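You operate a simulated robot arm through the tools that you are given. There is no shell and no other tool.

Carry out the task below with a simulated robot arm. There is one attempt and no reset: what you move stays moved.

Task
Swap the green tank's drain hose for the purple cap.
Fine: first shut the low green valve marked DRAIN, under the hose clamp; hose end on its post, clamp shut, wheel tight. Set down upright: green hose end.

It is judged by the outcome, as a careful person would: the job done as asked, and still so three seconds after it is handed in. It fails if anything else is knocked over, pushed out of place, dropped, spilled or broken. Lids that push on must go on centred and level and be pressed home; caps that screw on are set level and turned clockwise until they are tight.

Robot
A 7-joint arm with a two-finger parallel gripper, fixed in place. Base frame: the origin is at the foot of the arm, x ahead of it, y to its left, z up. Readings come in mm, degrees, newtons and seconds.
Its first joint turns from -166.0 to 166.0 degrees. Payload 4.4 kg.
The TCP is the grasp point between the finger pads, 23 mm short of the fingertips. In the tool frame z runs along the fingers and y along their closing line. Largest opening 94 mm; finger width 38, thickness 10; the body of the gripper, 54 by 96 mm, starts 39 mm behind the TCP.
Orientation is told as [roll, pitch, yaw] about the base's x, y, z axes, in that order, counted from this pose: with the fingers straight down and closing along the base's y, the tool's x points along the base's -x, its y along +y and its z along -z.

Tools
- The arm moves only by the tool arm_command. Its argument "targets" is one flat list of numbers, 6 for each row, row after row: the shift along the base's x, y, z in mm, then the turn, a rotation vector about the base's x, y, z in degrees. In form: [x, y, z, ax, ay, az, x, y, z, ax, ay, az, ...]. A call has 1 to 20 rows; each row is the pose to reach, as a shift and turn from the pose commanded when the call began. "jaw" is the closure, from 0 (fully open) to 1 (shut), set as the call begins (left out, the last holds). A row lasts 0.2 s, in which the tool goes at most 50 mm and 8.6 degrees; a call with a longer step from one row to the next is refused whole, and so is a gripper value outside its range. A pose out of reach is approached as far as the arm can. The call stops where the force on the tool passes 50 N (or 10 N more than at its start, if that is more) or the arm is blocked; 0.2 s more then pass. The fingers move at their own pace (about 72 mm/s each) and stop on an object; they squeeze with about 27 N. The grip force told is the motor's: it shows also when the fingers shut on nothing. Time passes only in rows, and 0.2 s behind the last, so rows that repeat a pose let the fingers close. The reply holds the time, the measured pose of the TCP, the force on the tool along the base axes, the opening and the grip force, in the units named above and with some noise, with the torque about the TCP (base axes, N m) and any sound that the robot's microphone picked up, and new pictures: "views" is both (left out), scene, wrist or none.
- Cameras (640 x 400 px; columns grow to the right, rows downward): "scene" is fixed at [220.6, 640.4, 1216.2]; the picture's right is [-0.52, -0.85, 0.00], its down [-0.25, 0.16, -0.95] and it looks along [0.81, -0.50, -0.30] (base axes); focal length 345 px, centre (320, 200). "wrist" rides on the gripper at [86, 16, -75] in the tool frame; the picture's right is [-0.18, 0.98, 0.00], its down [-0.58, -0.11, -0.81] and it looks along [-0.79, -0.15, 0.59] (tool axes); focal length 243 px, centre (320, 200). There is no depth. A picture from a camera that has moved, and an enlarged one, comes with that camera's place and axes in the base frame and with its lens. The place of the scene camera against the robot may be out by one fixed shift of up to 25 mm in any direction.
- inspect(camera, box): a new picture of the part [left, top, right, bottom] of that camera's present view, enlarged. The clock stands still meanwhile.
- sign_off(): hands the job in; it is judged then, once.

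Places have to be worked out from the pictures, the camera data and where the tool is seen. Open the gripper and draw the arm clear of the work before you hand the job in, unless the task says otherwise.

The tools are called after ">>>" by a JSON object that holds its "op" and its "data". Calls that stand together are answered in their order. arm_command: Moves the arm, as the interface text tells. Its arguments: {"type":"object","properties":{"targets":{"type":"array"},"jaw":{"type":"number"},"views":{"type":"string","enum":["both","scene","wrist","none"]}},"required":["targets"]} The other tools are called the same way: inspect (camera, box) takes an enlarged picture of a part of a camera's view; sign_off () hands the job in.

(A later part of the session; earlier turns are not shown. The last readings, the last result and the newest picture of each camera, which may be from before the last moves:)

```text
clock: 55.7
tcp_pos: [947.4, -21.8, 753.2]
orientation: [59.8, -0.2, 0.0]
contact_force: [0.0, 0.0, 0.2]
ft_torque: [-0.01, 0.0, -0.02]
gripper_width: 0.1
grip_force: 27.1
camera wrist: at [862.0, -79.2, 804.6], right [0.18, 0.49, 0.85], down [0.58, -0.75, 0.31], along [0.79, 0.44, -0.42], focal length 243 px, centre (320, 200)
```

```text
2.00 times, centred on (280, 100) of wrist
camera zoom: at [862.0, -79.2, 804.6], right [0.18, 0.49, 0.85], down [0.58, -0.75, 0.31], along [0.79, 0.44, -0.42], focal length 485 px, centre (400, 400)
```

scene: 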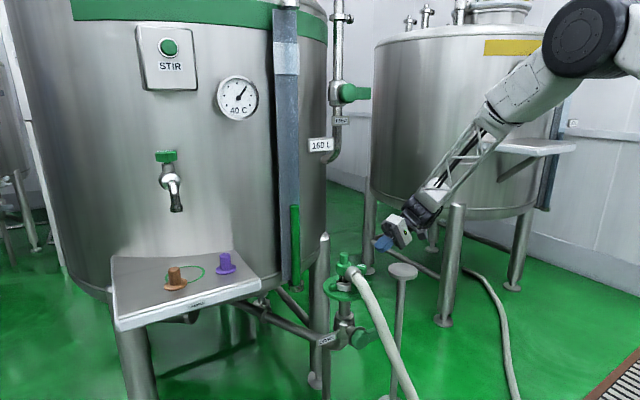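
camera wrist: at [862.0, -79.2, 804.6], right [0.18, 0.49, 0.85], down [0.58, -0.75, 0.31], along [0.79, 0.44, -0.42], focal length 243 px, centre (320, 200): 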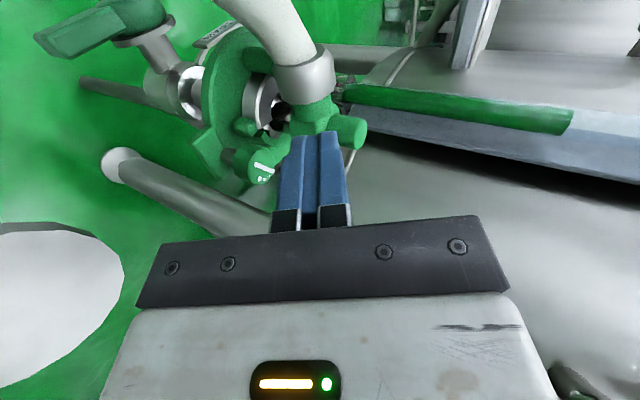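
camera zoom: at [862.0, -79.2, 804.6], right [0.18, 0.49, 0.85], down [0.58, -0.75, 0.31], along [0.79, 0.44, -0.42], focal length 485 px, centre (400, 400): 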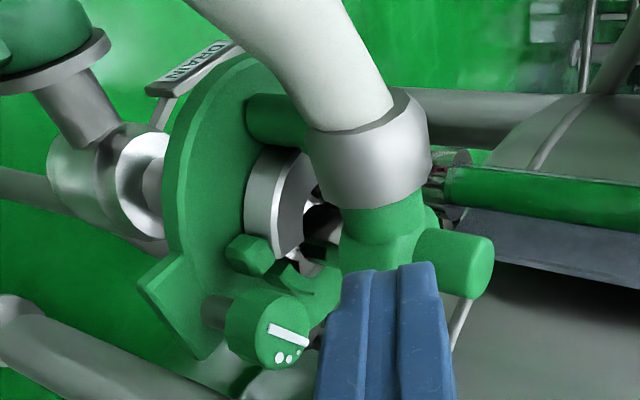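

The handle is the green cylinder passing under the hose at about (947, 76). I'll lower the closed fingers beside it, with the tip at about y=38, z=637.

>>> {"op": "arm_command", "data": {"targets": [0, 5, -40, 0, 0, 0, 0, 14, -78, 0, 0, 0, 0, 27, -100, 0, 0, 0, 0, 40, -105, 0, 0, 0], "jaw": 1, "views": "both"}}

>>> {"op": "inspect", "data": {"camera": "wrist", "box": [220, 40, 440, 220]}}

```text
clock: 56.7
tcp_pos: [948.2, 16.5, 647.9]
orientation: [59.7, -0.1, -0.1]
contact_force: [0.3, 0.3, 0.7]
ft_torque: [-0.01, 0.03, -0.01]
gripper_width: 0.0
grip_force: 27.0
camera wrist: at [861.8, -39.2, 698.9], right [0.18, 0.5, 0.85], down [0.58, -0.75, 0.31], along [0.79, 0.44, -0.42], focal length 243 px, centre (320, 200)
```

scene: 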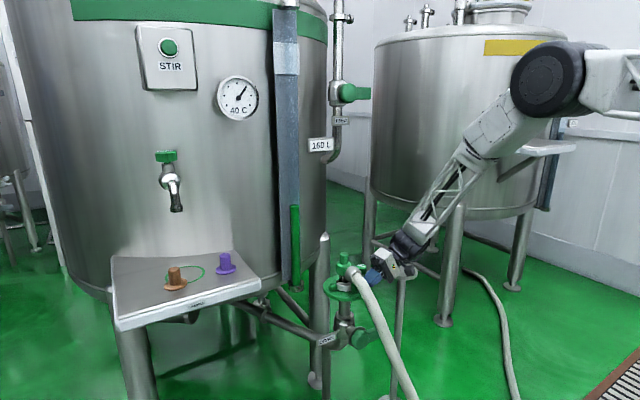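
wrist: 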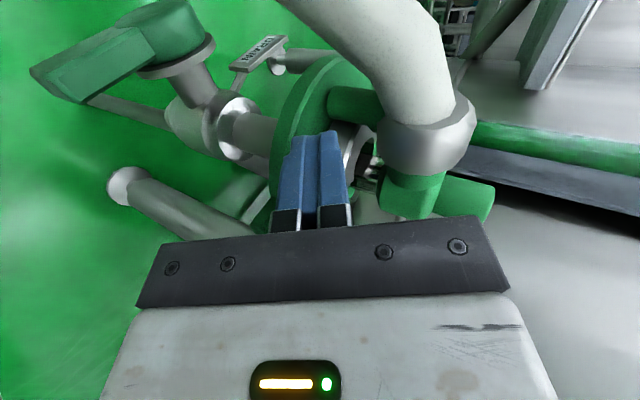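

```text
2.22 times, centred on (330, 130) of wrist
camera zoom: at [861.8, -39.2, 698.9], right [0.18, 0.5, 0.85], down [0.58, -0.75, 0.31], along [0.79, 0.44, -0.42], focal length 539 px, centre (298, 356)
```

zoom: 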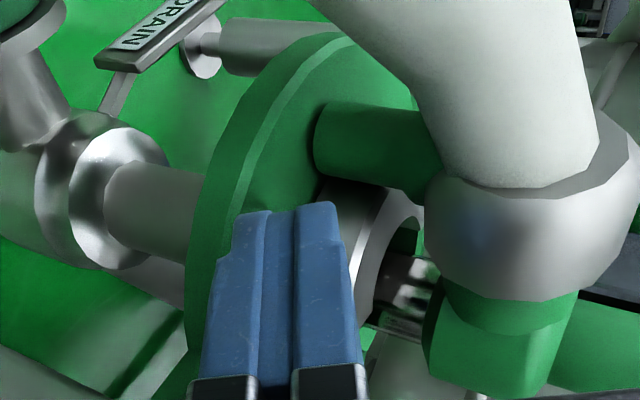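

The fingertip is lined up with the handle between plate and hose. I'll push toward +y while drifting -x, to follow the handle's arc about the hinge.

>>> {"op": "arm_command", "data": {"targets": [-6, 12, -4, 0, 0, 0, -6, 20, -4, 0, 0, 0, -7, 25, -4, 0, 0, 0, -9, 29, -4, 0, 0, 0, -12, 33, -4, 0, 0, 0, -15, 37, -4, 0, 0, 0], "jaw": 1, "views": "both"}}

>>> {"op": "inspect", "data": {"camera": "wrist", "box": [220, 40, 440, 220]}}

```text
clock: 58.0
tcp_pos: [933.4, 50.0, 643.1]
orientation: [59.7, 0.0, -0.1]
contact_force: [-5.4, -6.0, 0.6]
ft_torque: [-0.01, 0.02, 0.1]
gripper_width: 0.0
grip_force: 26.7
stopped in row 6: the force on the tool passed its limit at 54 N (the readings are from after the stop); the commanded pose is now the measured one
camera wrist: at [848.3, -7.5, 694.7], right [0.19, 0.5, 0.85], down [0.58, -0.75, 0.31], along [0.79, 0.44, -0.43], focal length 243 px, centre (320, 200)
```

scene: 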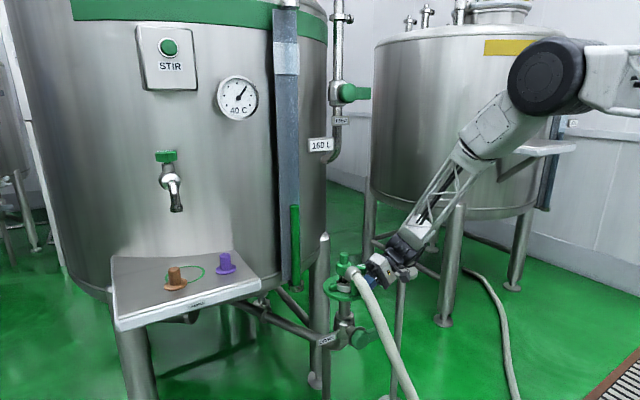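
wrist: 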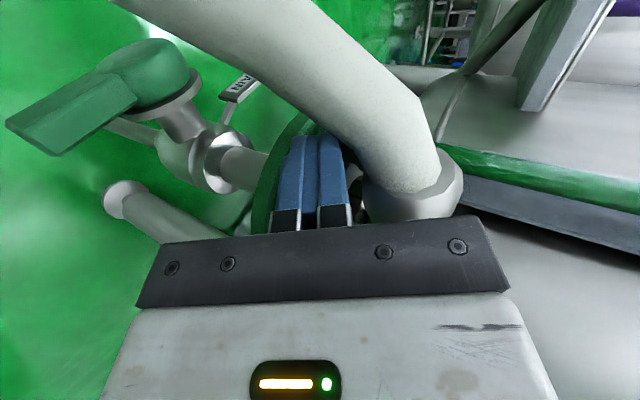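

```text
2.22 times, centred on (330, 130) of wrist
camera zoom: at [848.3, -7.5, 694.7], right [0.19, 0.5, 0.85], down [0.58, -0.75, 0.31], along [0.79, 0.44, -0.43], focal length 539 px, centre (298, 356)
```

zoom: 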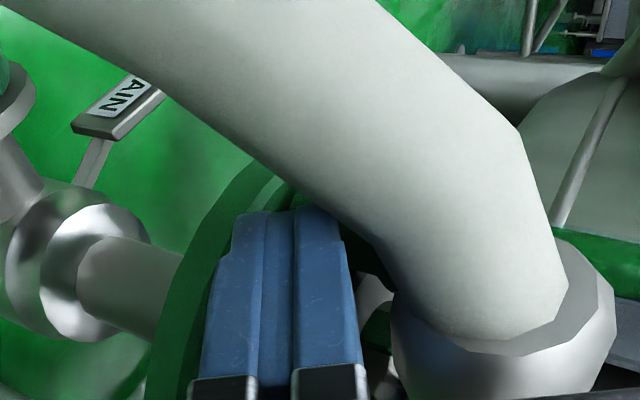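

It stopped at 54 N with the leading edge near y=75. I'll check from the scene camera whether the clamp has begun to swing.

>>> {"op": "inspect", "data": {"camera": "scene", "box": [315, 245, 395, 305]}}

>>> {"op": "inspect", "data": {"camera": "wrist", "box": [270, 80, 400, 180]}}

```text
6.67 times, centred on (355, 275) of scene
camera zoom: at [220.6, 640.4, 1216.2], right [-0.52, -0.85, 0.0], down [-0.25, 0.16, -0.95], along [0.81, -0.5, -0.3], focal length 2297 px, centre (87, -300)
```

zoom: 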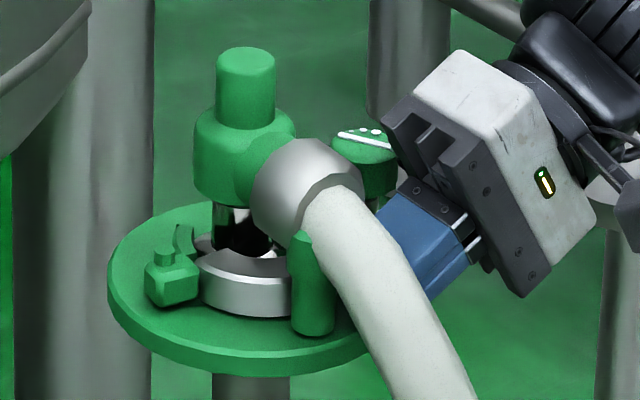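

```text
4.00 times, centred on (335, 130) of wrist
camera zoom: at [848.3, -7.5, 694.7], right [0.19, 0.5, 0.85], down [0.58, -0.75, 0.31], along [0.79, 0.44, -0.43], focal length 970 px, centre (260, 480)
```

zoom: 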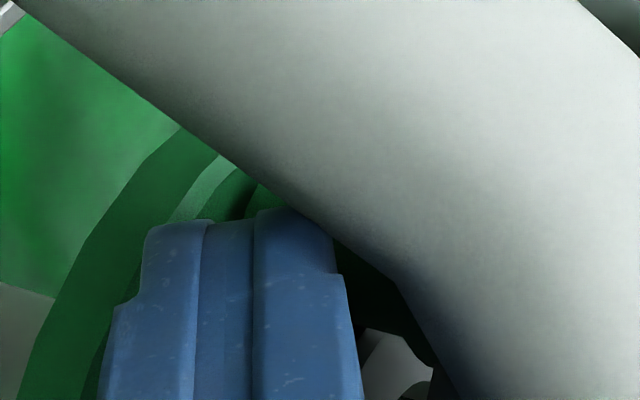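

The handle hasn't moved, so I shouldn't force it. I'll back out the way I came and look at the hinge end from above before deciding which way it swings.

>>> {"op": "arm_command", "data": {"targets": [3, -15, 0, 0, 0, 0, 6, -40, 5, 0, 0, 0, 8, -55, 48, 0, 0, 0, 10, -60, 95, 0, 0, 0], "jaw": 1, "views": "none"}}

>>> {"op": "arm_command", "data": {"targets": [0, 10, 8, -7.5, 0, 0, 0, 25, 16, -15, 0, 0, 0, 40, 24, -22.5, 0, 0, 0, 60, 32, -30, 0, 0, 0, 80, 40, -37.5, 0, 0, 0, 100, 46, -45, 0, 0, 0, 120, 50, -52.5, 0, 0, 5, 140, 52, -60, 0, 0], "jaw": 0.5, "views": "wrist"}}

>>> {"op": "inspect", "data": {"camera": "wrist", "box": [220, 20, 460, 200]}}

```text
clock: 59.0
tcp_pos: [943.8, -10.5, 736.2]
orientation: [59.7, 0.2, 0.1]
contact_force: [-0.1, -0.1, -0.9]
ft_torque: [0.05, -0.03, -0.06]
gripper_width: 0.0
grip_force: 27.3
```

```text
clock: 60.8
tcp_pos: [949.4, 129.2, 790.1]
orientation: [-0.5, 0.0, 0.0]
contact_force: [1.0, 0.6, -0.4]
ft_torque: [-0.01, 0.02, -0.05]
gripper_width: 47.4
grip_force: 0.1
camera wrist: at [863.4, 145.3, 865.1], right [0.19, 0.98, -0.01], down [0.58, -0.1, 0.81], along [0.79, -0.15, -0.59], focal length 243 px, centre (320, 200)
```

wrist: 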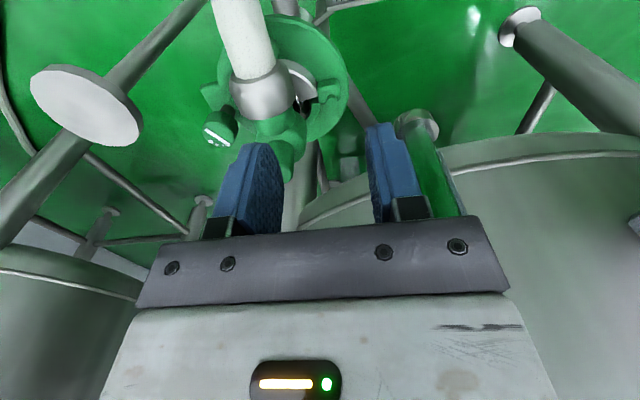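

```text
2.22 times, centred on (340, 110) of wrist
camera zoom: at [863.4, 145.3, 865.1], right [0.19, 0.98, -0.01], down [0.58, -0.1, 0.81], along [0.79, -0.15, -0.59], focal length 539 px, centre (276, 400)
```

zoom: 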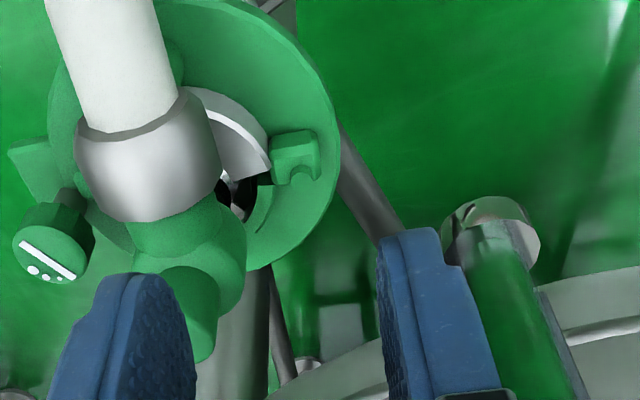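

From here lug B is visible. I'll zoom in tightly on it and on the other lug.

>>> {"op": "inspect", "data": {"camera": "wrist", "box": [290, 60, 370, 115]}}

>>> {"op": "inspect", "data": {"camera": "scene", "box": [315, 250, 385, 300]}}

```text
7.27 times, centred on (330, 88) of wrist
camera zoom: at [863.4, 145.3, 865.1], right [0.19, 0.98, -0.01], down [0.58, -0.1, 0.81], along [0.79, -0.15, -0.59], focal length 1764 px, centre (247, 1018)
```

zoom: 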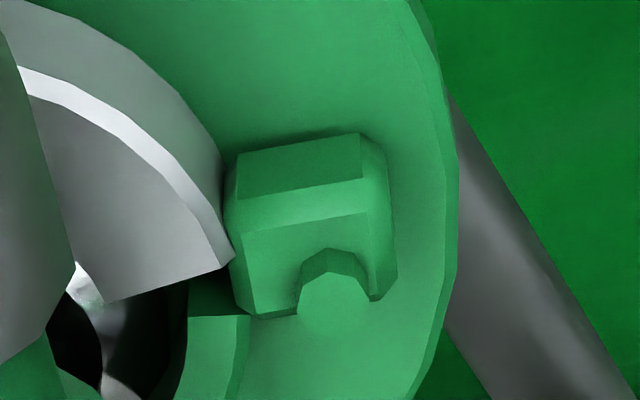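

```text
8.00 times, centred on (350, 275) of scene
camera zoom: at [220.6, 640.4, 1216.2], right [-0.52, -0.85, 0.0], down [-0.25, 0.16, -0.95], along [0.81, -0.5, -0.3], focal length 2757 px, centre (80, -400)
```

zoom: 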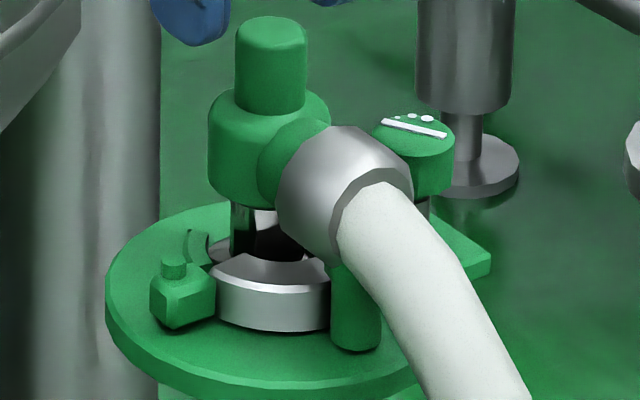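

Lug B wraps a hinge pin at about (1000, 131), so the clamp does swing clockwise; my earlier push was too far to -x and drove the handle toward the hinge. I'll return with the finger squarely behind the handle.

>>> {"op": "arm_command", "data": {"targets": [-1, -20, -2, 7.5, 0, 0, -1, -40, -6, 15, 0, 0, -1, -60, -12, 22.5, 0, 0, -1, -80, -20, 30, 0, 0, -1, -100, -28, 37.5, 0, 0, -1, -115, -37, 45, 0, 0, -1, -128, -46, 52.5, 0, 0, -1, -140, -54, 60, 0, 0], "jaw": 1, "views": "none"}}

>>> {"op": "arm_command", "data": {"targets": [0, 0, -40, 0, 0, 0, 0, 10, -78, 0, 0, 0, 0, 22, -93, 0, 0, 0, 0, 33, -93, 0, 0, 0], "jaw": 1, "views": "wrist"}}

>>> {"op": "inspect", "data": {"camera": "wrist", "box": [220, 40, 440, 220]}}

```text
clock: 62.5
tcp_pos: [948.8, -10.5, 736.4]
orientation: [59.7, -0.1, 0.0]
contact_force: [1.0, -0.1, 0.5]
ft_torque: [-0.02, 0.01, 0.02]
gripper_width: 0.1
grip_force: 26.4
```

```text
clock: 63.5
tcp_pos: [948.2, 22.5, 643.7]
orientation: [59.7, 0.0, 0.0]
contact_force: [0.1, 0.3, 0.3]
ft_torque: [0.03, -0.03, -0.03]
gripper_width: 0.0
grip_force: 26.8
camera wrist: at [862.5, -34.8, 694.4], right [0.18, 0.5, 0.85], down [0.58, -0.75, 0.31], along [0.79, 0.44, -0.43], focal length 243 px, centre (320, 200)
```

wrist: 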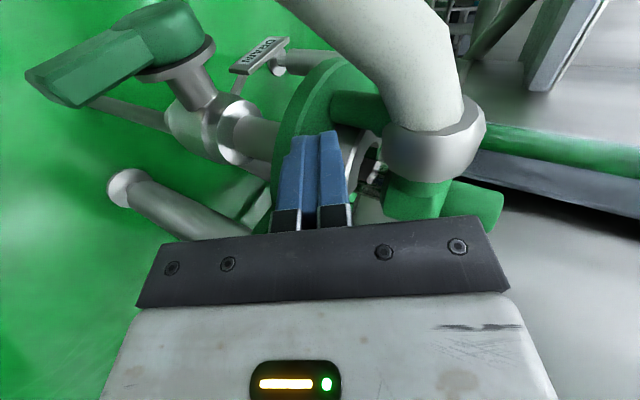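

```text
2.22 times, centred on (330, 130) of wrist
camera zoom: at [862.5, -34.8, 694.4], right [0.18, 0.5, 0.85], down [0.58, -0.75, 0.31], along [0.79, 0.44, -0.43], focal length 539 px, centre (298, 356)
```

zoom: 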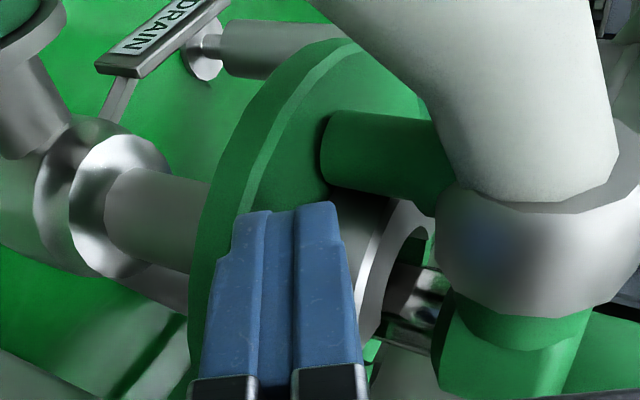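

The finger is squarely behind the handle now. I'll push +y, then follow its arc.

>>> {"op": "arm_command", "data": {"targets": [0, 12, 0, 0, 0, 0, 0, 18, 0, 0, 0, 0, 0, 21.5, 0, 0, 0, 0, -2, 24, 0, 0, 0, 0, -4.5, 26.5, 0, 0, 0, 0, -7, 29, 0, 0, 0, 0, -10, 31.5, 0, 0, 0, 0, -13, 34, 0, 0, 0, 0], "jaw": 1, "views": "wrist"}}

>>> {"op": "inspect", "data": {"camera": "wrist", "box": [220, 40, 440, 220]}}

>>> {"op": "inspect", "data": {"camera": "scene", "box": [315, 250, 385, 300]}}

```text
clock: 64.2
tcp_pos: [948.2, 35.3, 643.6]
orientation: [59.7, 0.0, -0.1]
contact_force: [-7.3, -15.9, 4.0]
ft_torque: [0.03, -0.04, -0.1]
gripper_width: 0.0
grip_force: 27.4
stopped in row 3: the force on the tool passed its limit at 62 N (the readings are from after the stop); the commanded pose is now the measured one
camera wrist: at [861.7, -21.5, 694.5], right [0.19, 0.5, 0.85], down [0.58, -0.75, 0.31], along [0.79, 0.43, -0.43], focal length 243 px, centre (320, 200)
```

wrist: 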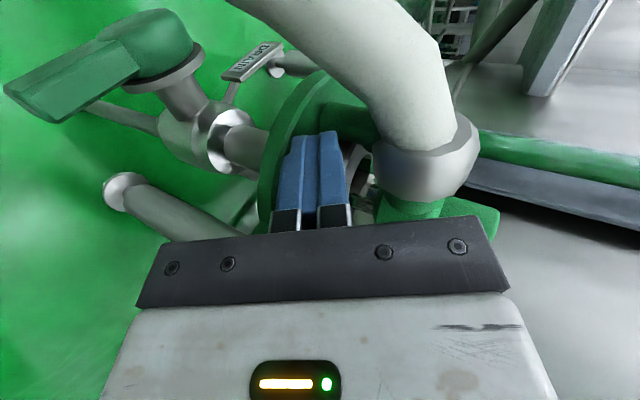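

```text
2.22 times, centred on (330, 130) of wrist
camera zoom: at [861.7, -21.5, 694.5], right [0.19, 0.5, 0.85], down [0.58, -0.75, 0.31], along [0.79, 0.43, -0.43], focal length 539 px, centre (298, 356)
```

zoom: 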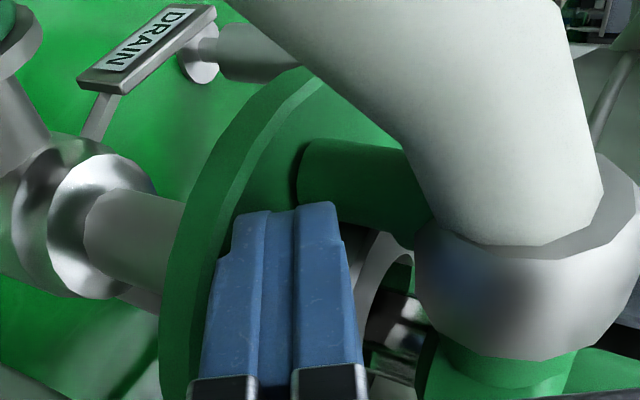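

```text
8.00 times, centred on (350, 275) of scene
camera zoom: at [220.6, 640.4, 1216.2], right [-0.52, -0.85, 0.0], down [-0.25, 0.16, -0.95], along [0.81, -0.5, -0.3], focal length 2757 px, centre (80, -400)
```

zoom: 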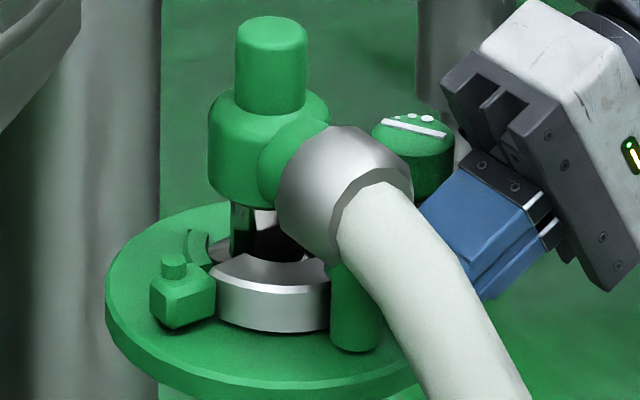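

The push met the ring instead (its outer radius is nearer 46 mm), short of the handle. I'll back off slightly, shift to x≈938 so the finger clears the ring and bears on the handle's -y side, and push again.

>>> {"op": "arm_command", "data": {"targets": [0, -6, 0, 0, 0, 0, -10, -6, 0, 0, 0, 0, -10, 6, 0, 0, 0, 0, -10, 11, 0, 0, 0, 0, -11, 13.5, 0, 0, 0, 0, -12.5, 16, 0, 0, 0, 0, -15, 18.5, 0, 0, 0, 0, -18, 21, 0, 0, 0, 0, -21, 24, 0, 0, 0, 0], "jaw": 1, "views": "wrist"}}

>>> {"op": "inspect", "data": {"camera": "scene", "box": [315, 250, 385, 300]}}

```text
clock: 65.2
tcp_pos: [937.0, 43.9, 642.5]
orientation: [59.7, 0.3, -0.1]
contact_force: [-11.5, -16.5, 5.4]
ft_torque: [0.09, 0.0, 0.12]
gripper_width: 0.0
grip_force: 27.5
stopped in row 5: the force on the tool passed its limit at 57 N (the readings are from after the stop); the commanded pose is now the measured one
camera wrist: at [851.2, -12.2, 694.2], right [0.19, 0.5, 0.85], down [0.58, -0.75, 0.31], along [0.79, 0.43, -0.43], focal length 243 px, centre (320, 200)
```

wrist: 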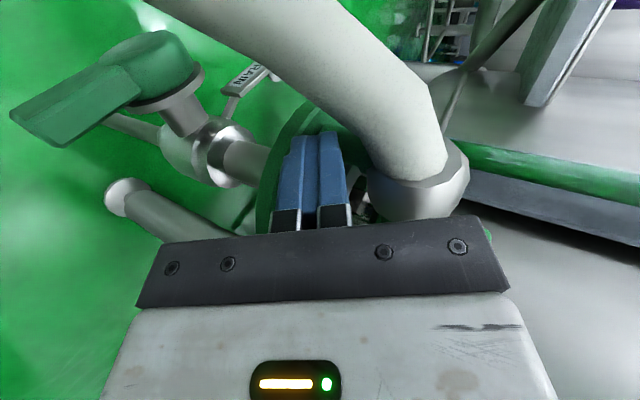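

```text
8.00 times, centred on (350, 275) of scene
camera zoom: at [220.6, 640.4, 1216.2], right [-0.52, -0.85, 0.0], down [-0.25, 0.16, -0.95], along [0.81, -0.5, -0.3], focal length 2757 px, centre (80, -400)
```

zoom: 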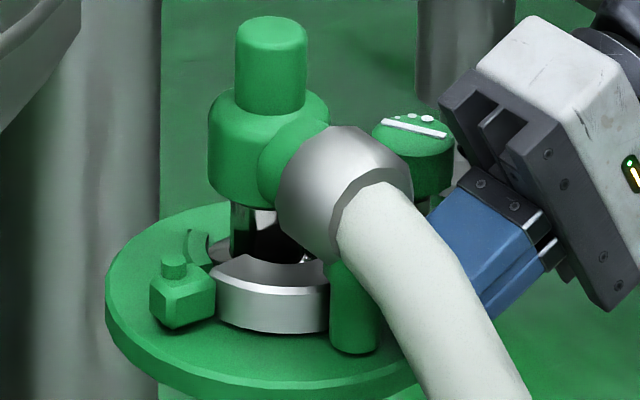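

The handle still won't turn because the rounded finger side pushes it partly toward the hinge. I'll back out and rotate the hand 90° about its own axis, so the narrow 20 mm face can push straight along +y.

>>> {"op": "arm_command", "data": {"targets": [1, -15, 0, 0, 0, 0, 3, -40, 5, 0, 0, 0, 4, -55, 48, 0, 0, 0, 5, -62, 90, 0, 0, 0], "jaw": 1, "views": "none"}}

>>> {"op": "arm_command", "data": {"targets": [0, 0, 0, 0, -7.1, 4.1, 0, 0, 0, 0, -14.2, 8.2, 0, 0, 0, 0, -21.3, 12.3, 0, 0, 0, 0, -28.4, 16.4, 0, 0, 0, 0, -35.5, 20.5, 0, 0, 0, 0, -42.6, 24.6, 0, 0, 0, 0, -49.7, 28.7, 0, 0, 0, 0, -56.8, 32.8, 0, 0, 0, 0, -63.9, 36.9, 0, 0, 0, 0, -71, 41, 0, 0, 0, 0, -77.94, 45], "jaw": 1, "views": "both"}}

```text
clock: 66.2
tcp_pos: [941.8, -16.0, 732.2]
orientation: [59.7, 0.3, -0.2]
contact_force: [0.2, -0.4, -0.2]
ft_torque: [0.02, 0.01, 0.0]
gripper_width: 0.0
grip_force: 26.8
```

```text
clock: 68.7
tcp_pos: [942.3, -17.1, 732.7]
orientation: [-0.2, -60.1, 89.7]
contact_force: [-0.1, -0.5, 0.2]
ft_torque: [0.01, 0.01, 0.0]
gripper_width: 0.1
grip_force: 27.1
camera wrist: at [926.4, -125.4, 694.8], right [-0.98, 0.1, 0.16], down [0.1, -0.41, 0.91], along [0.15, 0.91, 0.39], focal length 243 px, centre (320, 200)
```

scene: 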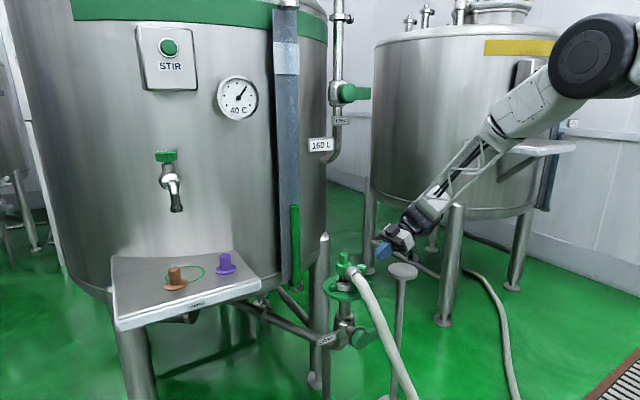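
wrist: 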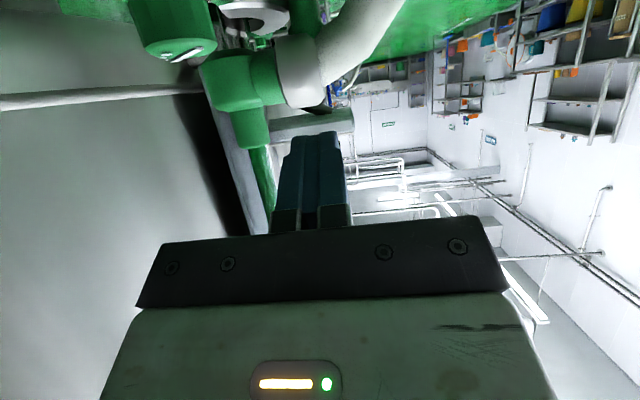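

The hand has rotated cleanly. I'll move +y first so the camera clears the post, then lower beside the handle.

>>> {"op": "arm_command", "data": {"targets": [-2, 24, 0, 0, 0, 0, -4, 47, 0, 0, 0, 0, -4, 47, -40, 0, 0, 0, -4, 47, -75, 0, 0, 0, -4, 47, -92, 0, 0, 0], "jaw": 1, "views": "both"}}

>>> {"op": "inspect", "data": {"camera": "wrist", "box": [180, 0, 420, 200]}}

>>> {"op": "inspect", "data": {"camera": "scene", "box": [315, 235, 415, 310]}}

```text
clock: 69.9
tcp_pos: [939.4, 28.6, 647.5]
orientation: [-0.1, -60.3, 89.9]
contact_force: [-21.9, -1.6, 18.3]
ft_torque: [0.28, 0.59, 0.21]
gripper_width: 0.1
grip_force: 27.0
stopped in row 5: the force on the tool passed its limit at 91 N (the readings are from after the stop); the commanded pose is now the measured one
camera wrist: at [922.5, -78.5, 608.7], right [-0.98, 0.1, 0.16], down [0.11, -0.41, 0.9], along [0.15, 0.91, 0.4], focal length 243 px, centre (320, 200)
```

scene: 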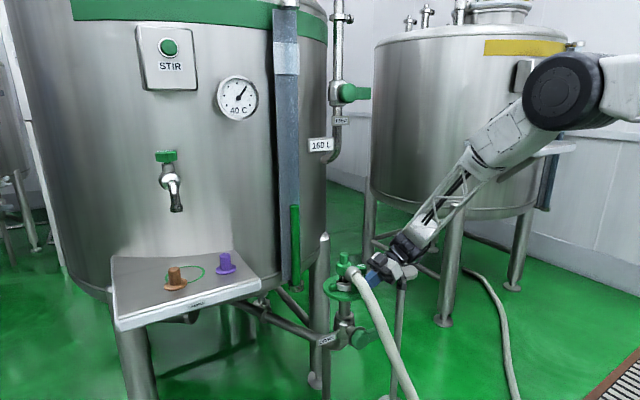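
wrist: 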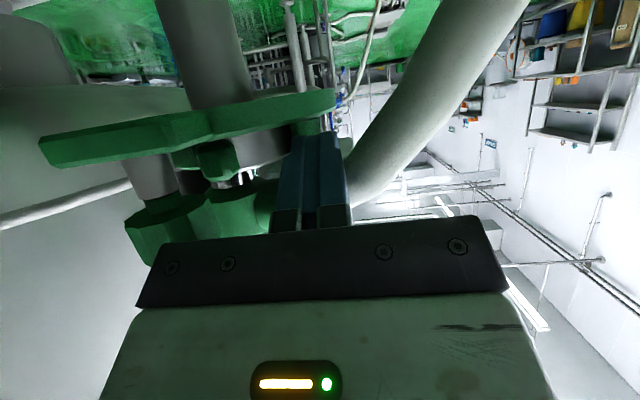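

```text
2.00 times, centred on (300, 100) of wrist
camera zoom: at [922.5, -78.5, 608.7], right [-0.98, 0.1, 0.16], down [0.11, -0.41, 0.9], along [0.15, 0.91, 0.4], focal length 485 px, centre (360, 400)
```

zoom: 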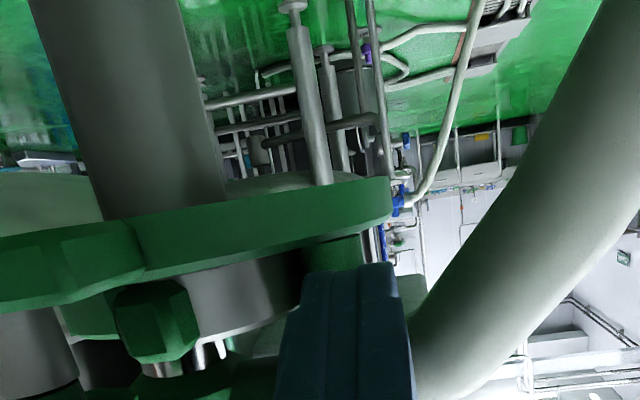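

```text
5.33 times, centred on (365, 272) of scene
camera zoom: at [220.6, 640.4, 1216.2], right [-0.52, -0.85, 0.0], down [-0.25, 0.16, -0.95], along [0.81, -0.5, -0.3], focal length 1838 px, centre (80, -187)
```

zoom: 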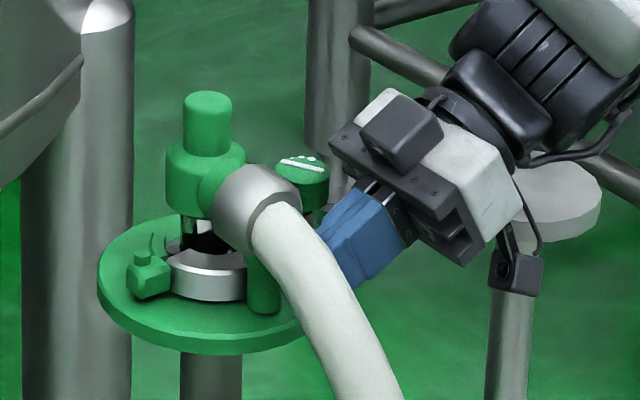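

The body touched the wheel's side while lowering (force mostly -x/+z). I'll lift, yaw 10° to take the body clear of the wheel, and lower again.

>>> {"op": "arm_command", "data": {"targets": [-2, 0, 12, 0, 0, 0, -2, 0, 14, 0, 0, -5, -1, 0, 14, 0, 0, -10, -1, 0, 5, 0, 0, -10, -1, 0, 0, 0, 0, -10, -1, 0, -5, 0, 0, -10], "jaw": 1, "views": "wrist"}}

>>> {"op": "inspect", "data": {"camera": "wrist", "box": [180, 0, 420, 200]}}

```text
clock: 71.2
tcp_pos: [939.2, 29.4, 649.1]
orientation: [-0.5, -60.4, 80.1]
contact_force: [-7.1, -0.9, 9.0]
ft_torque: [0.05, 0.14, 0.04]
gripper_width: 0.1
grip_force: 26.9
stopped in row 6: the force on the tool passed its limit at 66 N (the readings are from after the stop); the commanded pose is now the measured one
camera wrist: at [904.4, -74.3, 609.3], right [-0.95, 0.26, 0.16], down [0.03, -0.43, 0.9], along [0.31, 0.87, 0.4], focal length 243 px, centre (320, 200)
```

wrist: 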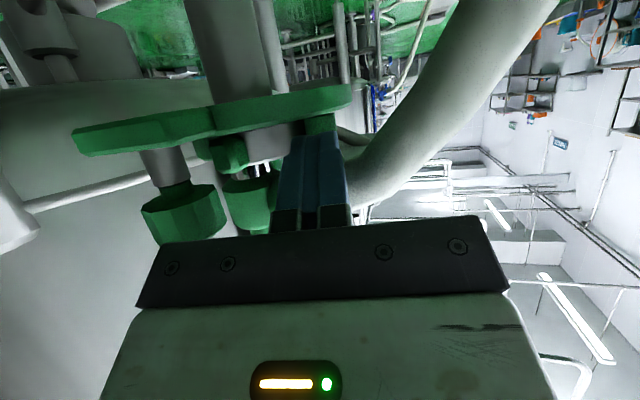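

```text
2.00 times, centred on (300, 100) of wrist
camera zoom: at [904.4, -74.3, 609.3], right [-0.95, 0.26, 0.16], down [0.03, -0.43, 0.9], along [0.31, 0.87, 0.4], focal length 485 px, centre (360, 400)
```

zoom: 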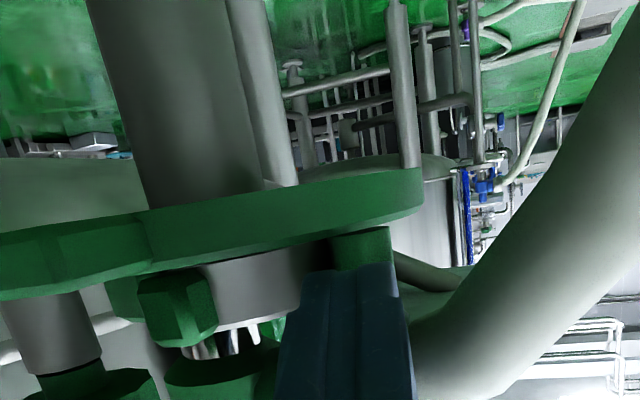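

The palm is still brushing the wheel. I'll shift 5 mm toward -x with the fingers slightly parted, so only the +x finger meets the handle while the palm stays clear of the wheel.

>>> {"op": "arm_command", "data": {"targets": [-3, 0, 4, 0, 0, 0, -6, 0, 4, 0, 0, 0, -6, 0, -3, 0, 0, 0, -6, 0, -9, 0, 0, 0], "jaw": 0.872, "views": "wrist"}}

>>> {"op": "inspect", "data": {"camera": "wrist", "box": [180, 0, 420, 200]}}

```text
clock: 72.2
tcp_pos: [935.9, 29.5, 647.8]
orientation: [-1.2, -60.5, 80.8]
contact_force: [-0.6, -0.9, 3.6]
ft_torque: [-0.01, 0.0, -0.04]
gripper_width: 11.8
grip_force: 0.0
stopped in row 4: the force on the tool passed its limit at 61 N (the readings are from after the stop); the commanded pose is now the measured one
camera wrist: at [902.4, -74.9, 608.9], right [-0.95, 0.26, 0.15], down [0.02, -0.43, 0.9], along [0.3, 0.86, 0.4], focal length 243 px, centre (320, 200)
```

wrist: 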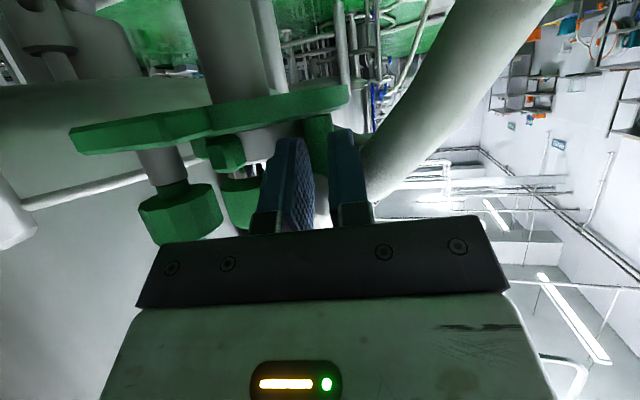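

```text
2.00 times, centred on (300, 100) of wrist
camera zoom: at [902.4, -74.9, 608.9], right [-0.95, 0.26, 0.15], down [0.02, -0.43, 0.9], along [0.3, 0.86, 0.4], focal length 485 px, centre (360, 400)
```

zoom: 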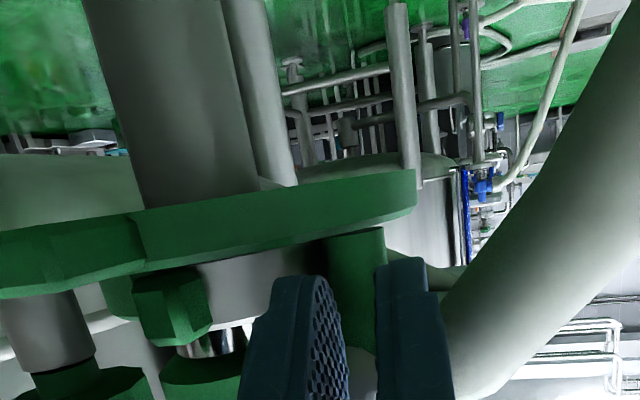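

The view shows the handle squarely ahead of the +x finger, and the repeated stop is the fingertip corner resting on the plate (top about z=620). I'll lift 1 mm and push slowly along +y, following the arc.

>>> {"op": "arm_command", "data": {"targets": [0, 0, 1.2, 0, 0, 0, 0, 5, 1.2, 0, 0, 0, 0, 9, 1.2, 0, 0, 0, 0, 11, 1.2, 0, 0, 0, 0, 12.5, 1.2, 0, 0, 0, -1, 14, 1.2, 0, 0, 0, -2, 15.5, 1.2, 0, 0, 0, -3.5, 17, 1.2, 0, 0, 0, -5, 18.5, 1.2, 0, 0, 0, -6.5, 20, 1.2, 0, 0, 0, -8, 21.5, 1.2, 0, 0, 0], "jaw": 0.872, "views": "wrist"}}

>>> {"op": "inspect", "data": {"camera": "wrist", "box": [180, 0, 420, 200]}}

>>> {"op": "inspect", "data": {"camera": "scene", "box": [315, 250, 385, 300]}}

```text
clock: 74.6
tcp_pos: [929.5, 50.3, 648.9]
orientation: [-1.2, -60.4, 80.8]
contact_force: [-0.3, -0.8, 0.9]
ft_torque: [0.0, -0.03, -0.02]
gripper_width: 12.2
grip_force: 0.0
camera wrist: at [894.0, -53.1, 609.5], right [-0.95, 0.26, 0.15], down [0.02, -0.43, 0.9], along [0.3, 0.86, 0.4], focal length 243 px, centre (320, 200)
```

wrist: 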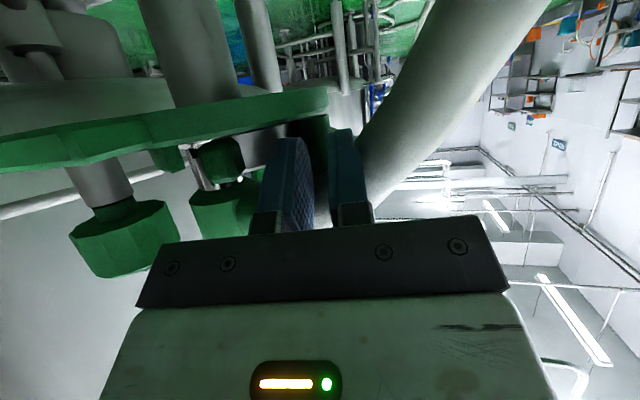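

```text
2.00 times, centred on (300, 100) of wrist
camera zoom: at [894.0, -53.1, 609.5], right [-0.95, 0.26, 0.15], down [0.02, -0.43, 0.9], along [0.3, 0.86, 0.4], focal length 485 px, centre (360, 400)
```

zoom: 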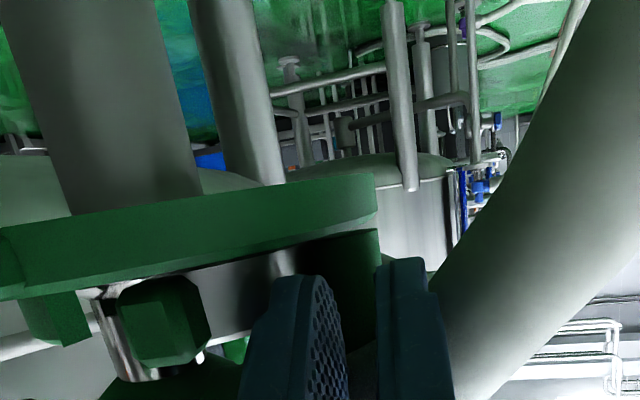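

```text
8.00 times, centred on (350, 275) of scene
camera zoom: at [220.6, 640.4, 1216.2], right [-0.52, -0.85, 0.0], down [-0.25, 0.16, -0.95], along [0.81, -0.5, -0.3], focal length 2757 px, centre (80, -400)
```

zoom: 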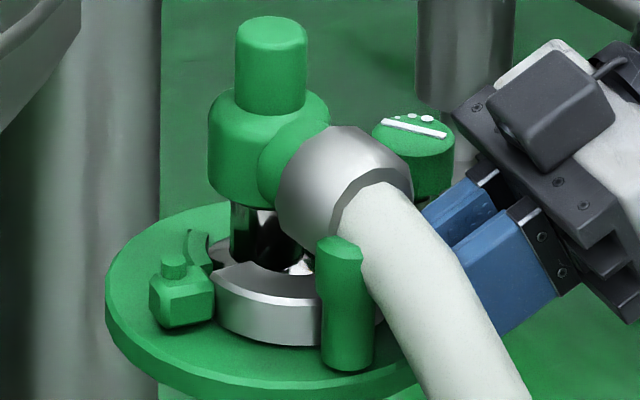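

The clamp is swinging: the handle and ring have moved outward and there's no lock. I'll keep following its arc slowly, watching for hose contact.

>>> {"op": "arm_command", "data": {"targets": [-1.2, 1.6, 0, 0, 0, 0, -2.4, 3.2, 0, 0, 0, 0, -3.6, 4.8, 0, 0, 0, 0, -4.8, 6.4, 0, 0, 0, 0, -6, 8, 0, 0, 0, 0], "jaw": 0.872, "views": "wrist"}}

>>> {"op": "inspect", "data": {"camera": "scene", "box": [315, 250, 385, 300]}}

```text
clock: 75.8
tcp_pos: [922.3, 58.5, 647.6]
orientation: [-1.3, -60.5, 80.8]
contact_force: [0.4, -0.6, 0.4]
ft_torque: [-0.01, -0.03, 0.02]
gripper_width: 12.0
grip_force: 0.1
camera wrist: at [887.9, -45.4, 609.5], right [-0.95, 0.26, 0.15], down [0.02, -0.43, 0.9], along [0.3, 0.86, 0.4], focal length 243 px, centre (320, 200)
```

wrist: 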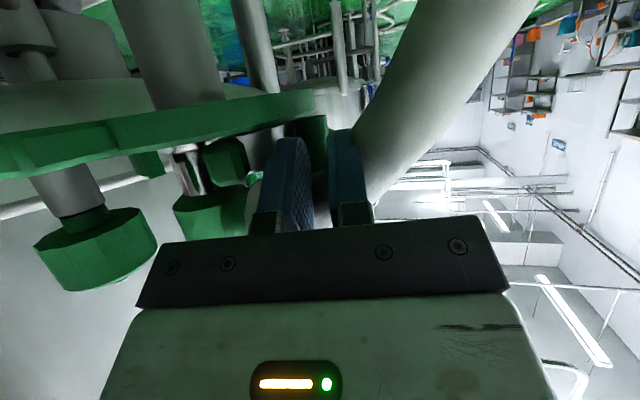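

```text
8.00 times, centred on (350, 275) of scene
camera zoom: at [220.6, 640.4, 1216.2], right [-0.52, -0.85, 0.0], down [-0.25, 0.16, -0.95], along [0.81, -0.5, -0.3], focal length 2757 px, centre (80, -400)
```

zoom: 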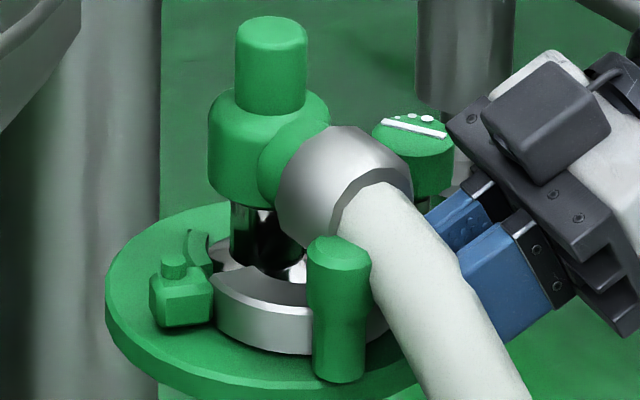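

Still opening with no force. I'll continue in the same way.

>>> {"op": "arm_command", "data": {"targets": [-1.2, 1.6, 0, 0, 0, 0, -2.4, 3.2, 0, 0, 0, 0, -3.5, 4.8, 0, 0, 0, 0, -4.6, 6.4, 0, 0, 0, 0, -5.7, 8, 0, 0, 0, 0], "jaw": 0.872, "views": "wrist"}}

>>> {"op": "inspect", "data": {"camera": "scene", "box": [315, 250, 385, 300]}}

```text
clock: 77.0
tcp_pos: [916.3, 67.0, 648.8]
orientation: [-1.1, -60.4, 80.8]
contact_force: [-0.2, 0.4, -0.1]
ft_torque: [-0.02, 0.01, 0.01]
gripper_width: 12.1
grip_force: 0.0
camera wrist: at [882.2, -37.0, 609.5], right [-0.95, 0.26, 0.15], down [0.02, -0.43, 0.9], along [0.3, 0.86, 0.4], focal length 243 px, centre (320, 200)
```

wrist: 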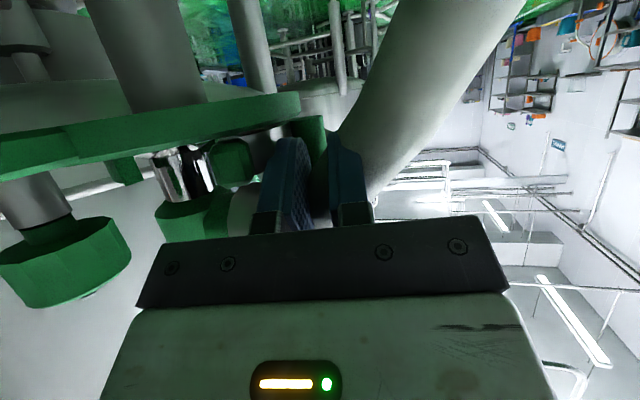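

```text
8.00 times, centred on (350, 275) of scene
camera zoom: at [220.6, 640.4, 1216.2], right [-0.52, -0.85, 0.0], down [-0.25, 0.16, -0.95], along [0.81, -0.5, -0.3], focal length 2757 px, centre (80, -400)
```

zoom: 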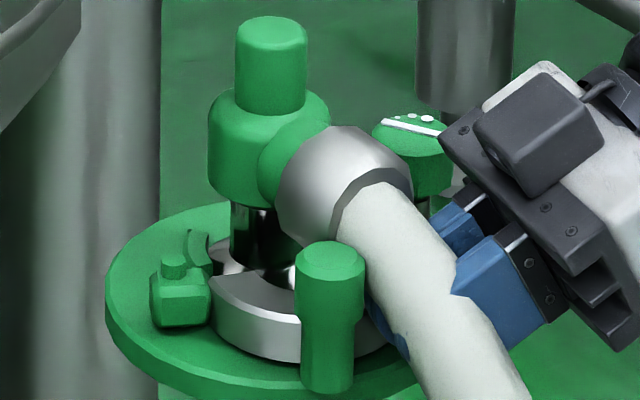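

The handle is now out at about (928, 105), roughly 29° open. I'll withdraw the fingers the way they came, then take the handle from above to swing it wide.

>>> {"op": "arm_command", "data": {"targets": [6, -9, 0.5, 0, 0, 0, 14, -22, 0.5, 0, 0, 0, 20, -38, 1, 0, 0, 0, 20, -40, 40, 0, 0, 0, 20, -40, 85, 0, 0, 0], "jaw": 0.872, "views": "none"}}

>>> {"op": "arm_command", "data": {"targets": [-2, 8, 10, -7.45, 1.2, 0, -3, 16, 20, -14.9, 2.4, 0, -4, 25, 30, -22.35, 3.6, 0, -5, 36, 40, -29.8, 4.85, 0, -6, 48, 48, -37.25, 6.1, 0, -7, 60, 54, -44.7, 7.3, 0, -8, 72, 58, -52.15, 8.5, 0, -8, 83, 60, -59.6, 9.7, 0], "jaw": 0.4, "views": "both"}}

>>> {"op": "inspect", "data": {"camera": "wrist", "box": [180, 0, 440, 200]}}

```text
clock: 78.2
tcp_pos: [934.3, 25.8, 732.2]
orientation: [-0.9, -60.5, 80.6]
contact_force: [-0.6, -0.1, -1.3]
ft_torque: [0.05, -0.01, -0.01]
gripper_width: 12.1
grip_force: 0.1
```

```text
clock: 80.0
tcp_pos: [928.6, 108.7, 793.5]
orientation: [-1.2, -0.2, 80.8]
contact_force: [-0.2, 0.0, -0.5]
ft_torque: [-0.03, -0.02, 0.0]
gripper_width: 56.5
grip_force: 0.1
camera wrist: at [897.1, 25.7, 868.2], right [-0.94, 0.34, -0.02], down [0.18, 0.56, 0.81], along [0.29, 0.76, -0.59], focal length 243 px, centre (320, 200)
```

scene: 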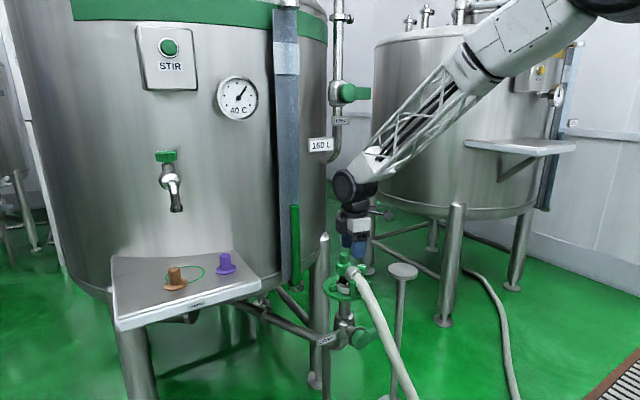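
wrist: 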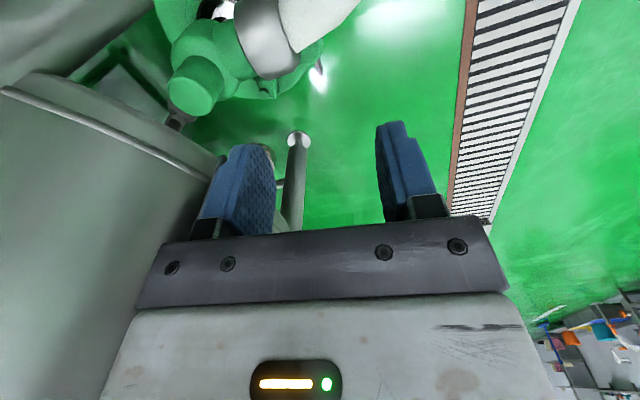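

```text
2.00 times, centred on (310, 100) of wrist
camera zoom: at [897.1, 25.7, 868.2], right [-0.94, 0.34, -0.02], down [0.18, 0.56, 0.81], along [0.29, 0.76, -0.59], focal length 485 px, centre (340, 400)
```

zoom: 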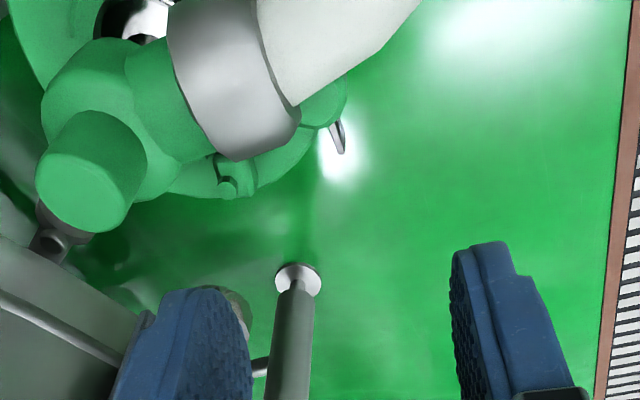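

The handle is at about (933, 99), 20 mm thick, its top near z=670. I'll come down from above with the fingers along x and offset to +y so they clear the hose.

>>> {"op": "arm_command", "data": {"targets": [3, 4, -35, 0, 0, 0, 4.5, 7.5, -70, 0, 0, 0, 4.5, 7.5, -100, 0, 0, 0, 4.5, 7.5, -121, 0, 0, 0], "jaw": 0.55, "views": "both"}}

>>> {"op": "inspect", "data": {"camera": "scene", "box": [305, 235, 395, 305]}}

>>> {"op": "inspect", "data": {"camera": "wrist", "box": [200, 60, 440, 240]}}

```text
clock: 81.0
tcp_pos: [934.3, 116.4, 673.0]
orientation: [-1.1, -0.1, 80.8]
contact_force: [0.8, 0.3, -1.2]
ft_torque: [0.01, 0.06, 0.01]
gripper_width: 42.4
grip_force: 0.0
camera wrist: at [903.2, 33.6, 747.2], right [-0.94, 0.34, -0.02], down [0.18, 0.56, 0.81], along [0.29, 0.76, -0.59], focal length 243 px, centre (320, 200)
```

scene: 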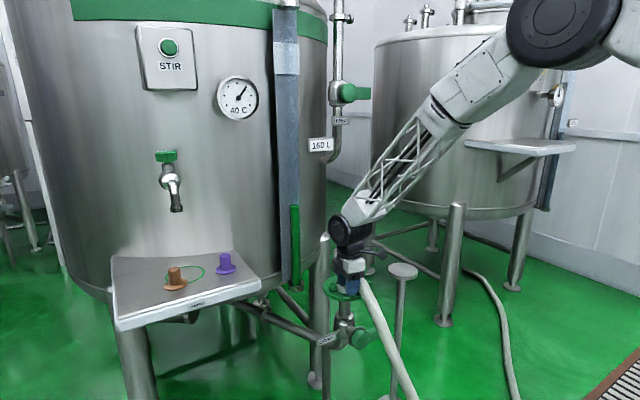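
wrist: 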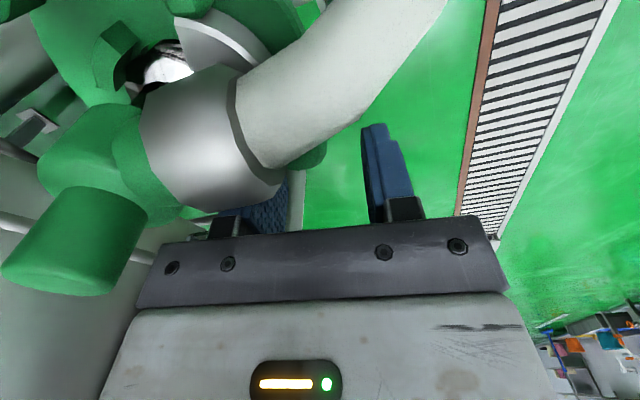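

```text
5.71 times, centred on (350, 270) of scene
camera zoom: at [220.6, 640.4, 1216.2], right [-0.52, -0.85, 0.0], down [-0.25, 0.16, -0.95], along [0.81, -0.5, -0.3], focal length 1969 px, centre (149, -200)
```

zoom: 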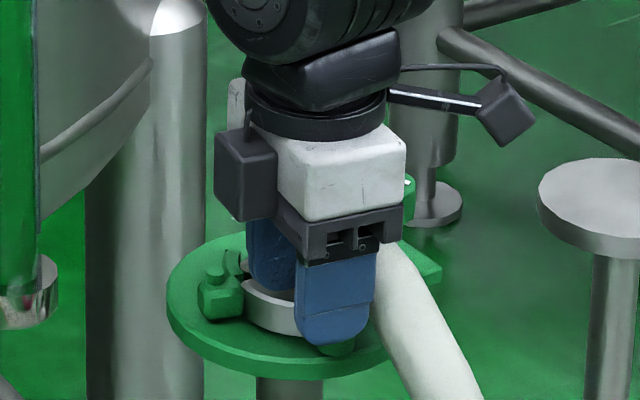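

```text
2.22 times, centred on (320, 150) of wrist
camera zoom: at [903.2, 33.6, 747.2], right [-0.94, 0.34, -0.02], down [0.18, 0.56, 0.81], along [0.29, 0.76, -0.59], focal length 539 px, centre (320, 311)
```

zoom: 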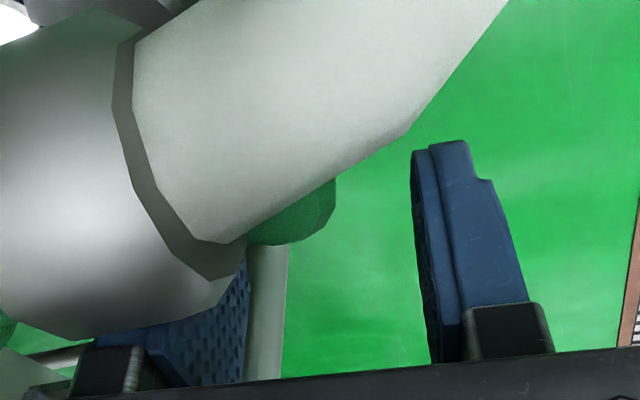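

The handle top is between the open fingers. I'll close on it.

>>> {"op": "arm_command", "data": {"targets": [0, 0, 0, 0, 0, 0, 0, 0, 0, 0, 0, 0, 0, 0, 0, 0, 0, 0], "jaw": 1, "views": "wrist"}}

>>> {"op": "inspect", "data": {"camera": "wrist", "box": [200, 60, 440, 240]}}

```text
clock: 81.8
tcp_pos: [934.4, 118.0, 673.8]
orientation: [-1.3, -0.2, 80.9]
contact_force: [32.0, 17.0, -10.6]
ft_torque: [0.36, 0.55, 0.63]
gripper_width: 25.8
grip_force: 45.2
camera wrist: at [903.9, 34.1, 747.3], right [-0.94, 0.34, -0.02], down [0.18, 0.56, 0.81], along [0.29, 0.76, -0.59], focal length 243 px, centre (320, 200)
```

wrist: 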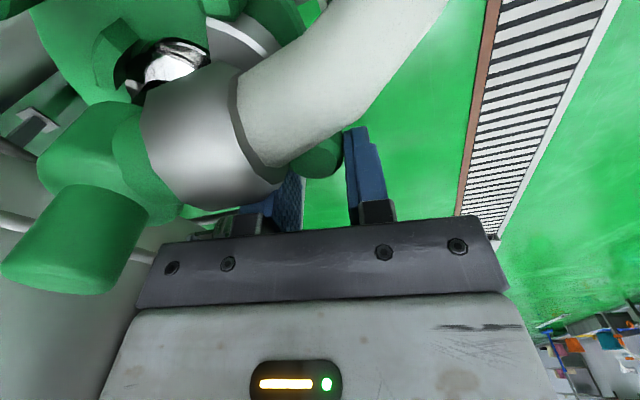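

```text
2.22 times, centred on (320, 150) of wrist
camera zoom: at [903.9, 34.1, 747.3], right [-0.94, 0.34, -0.02], down [0.18, 0.56, 0.81], along [0.29, 0.76, -0.59], focal length 539 px, centre (320, 311)
```

zoom: 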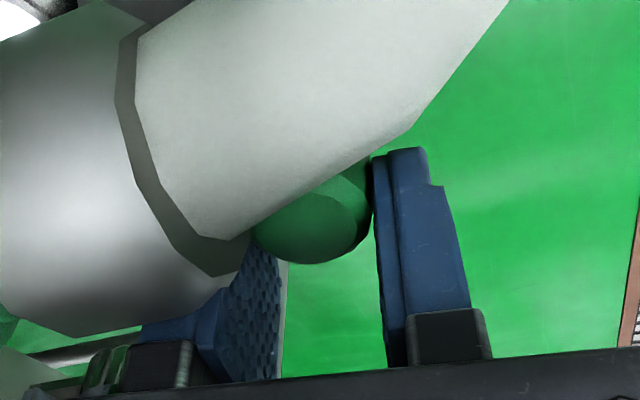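

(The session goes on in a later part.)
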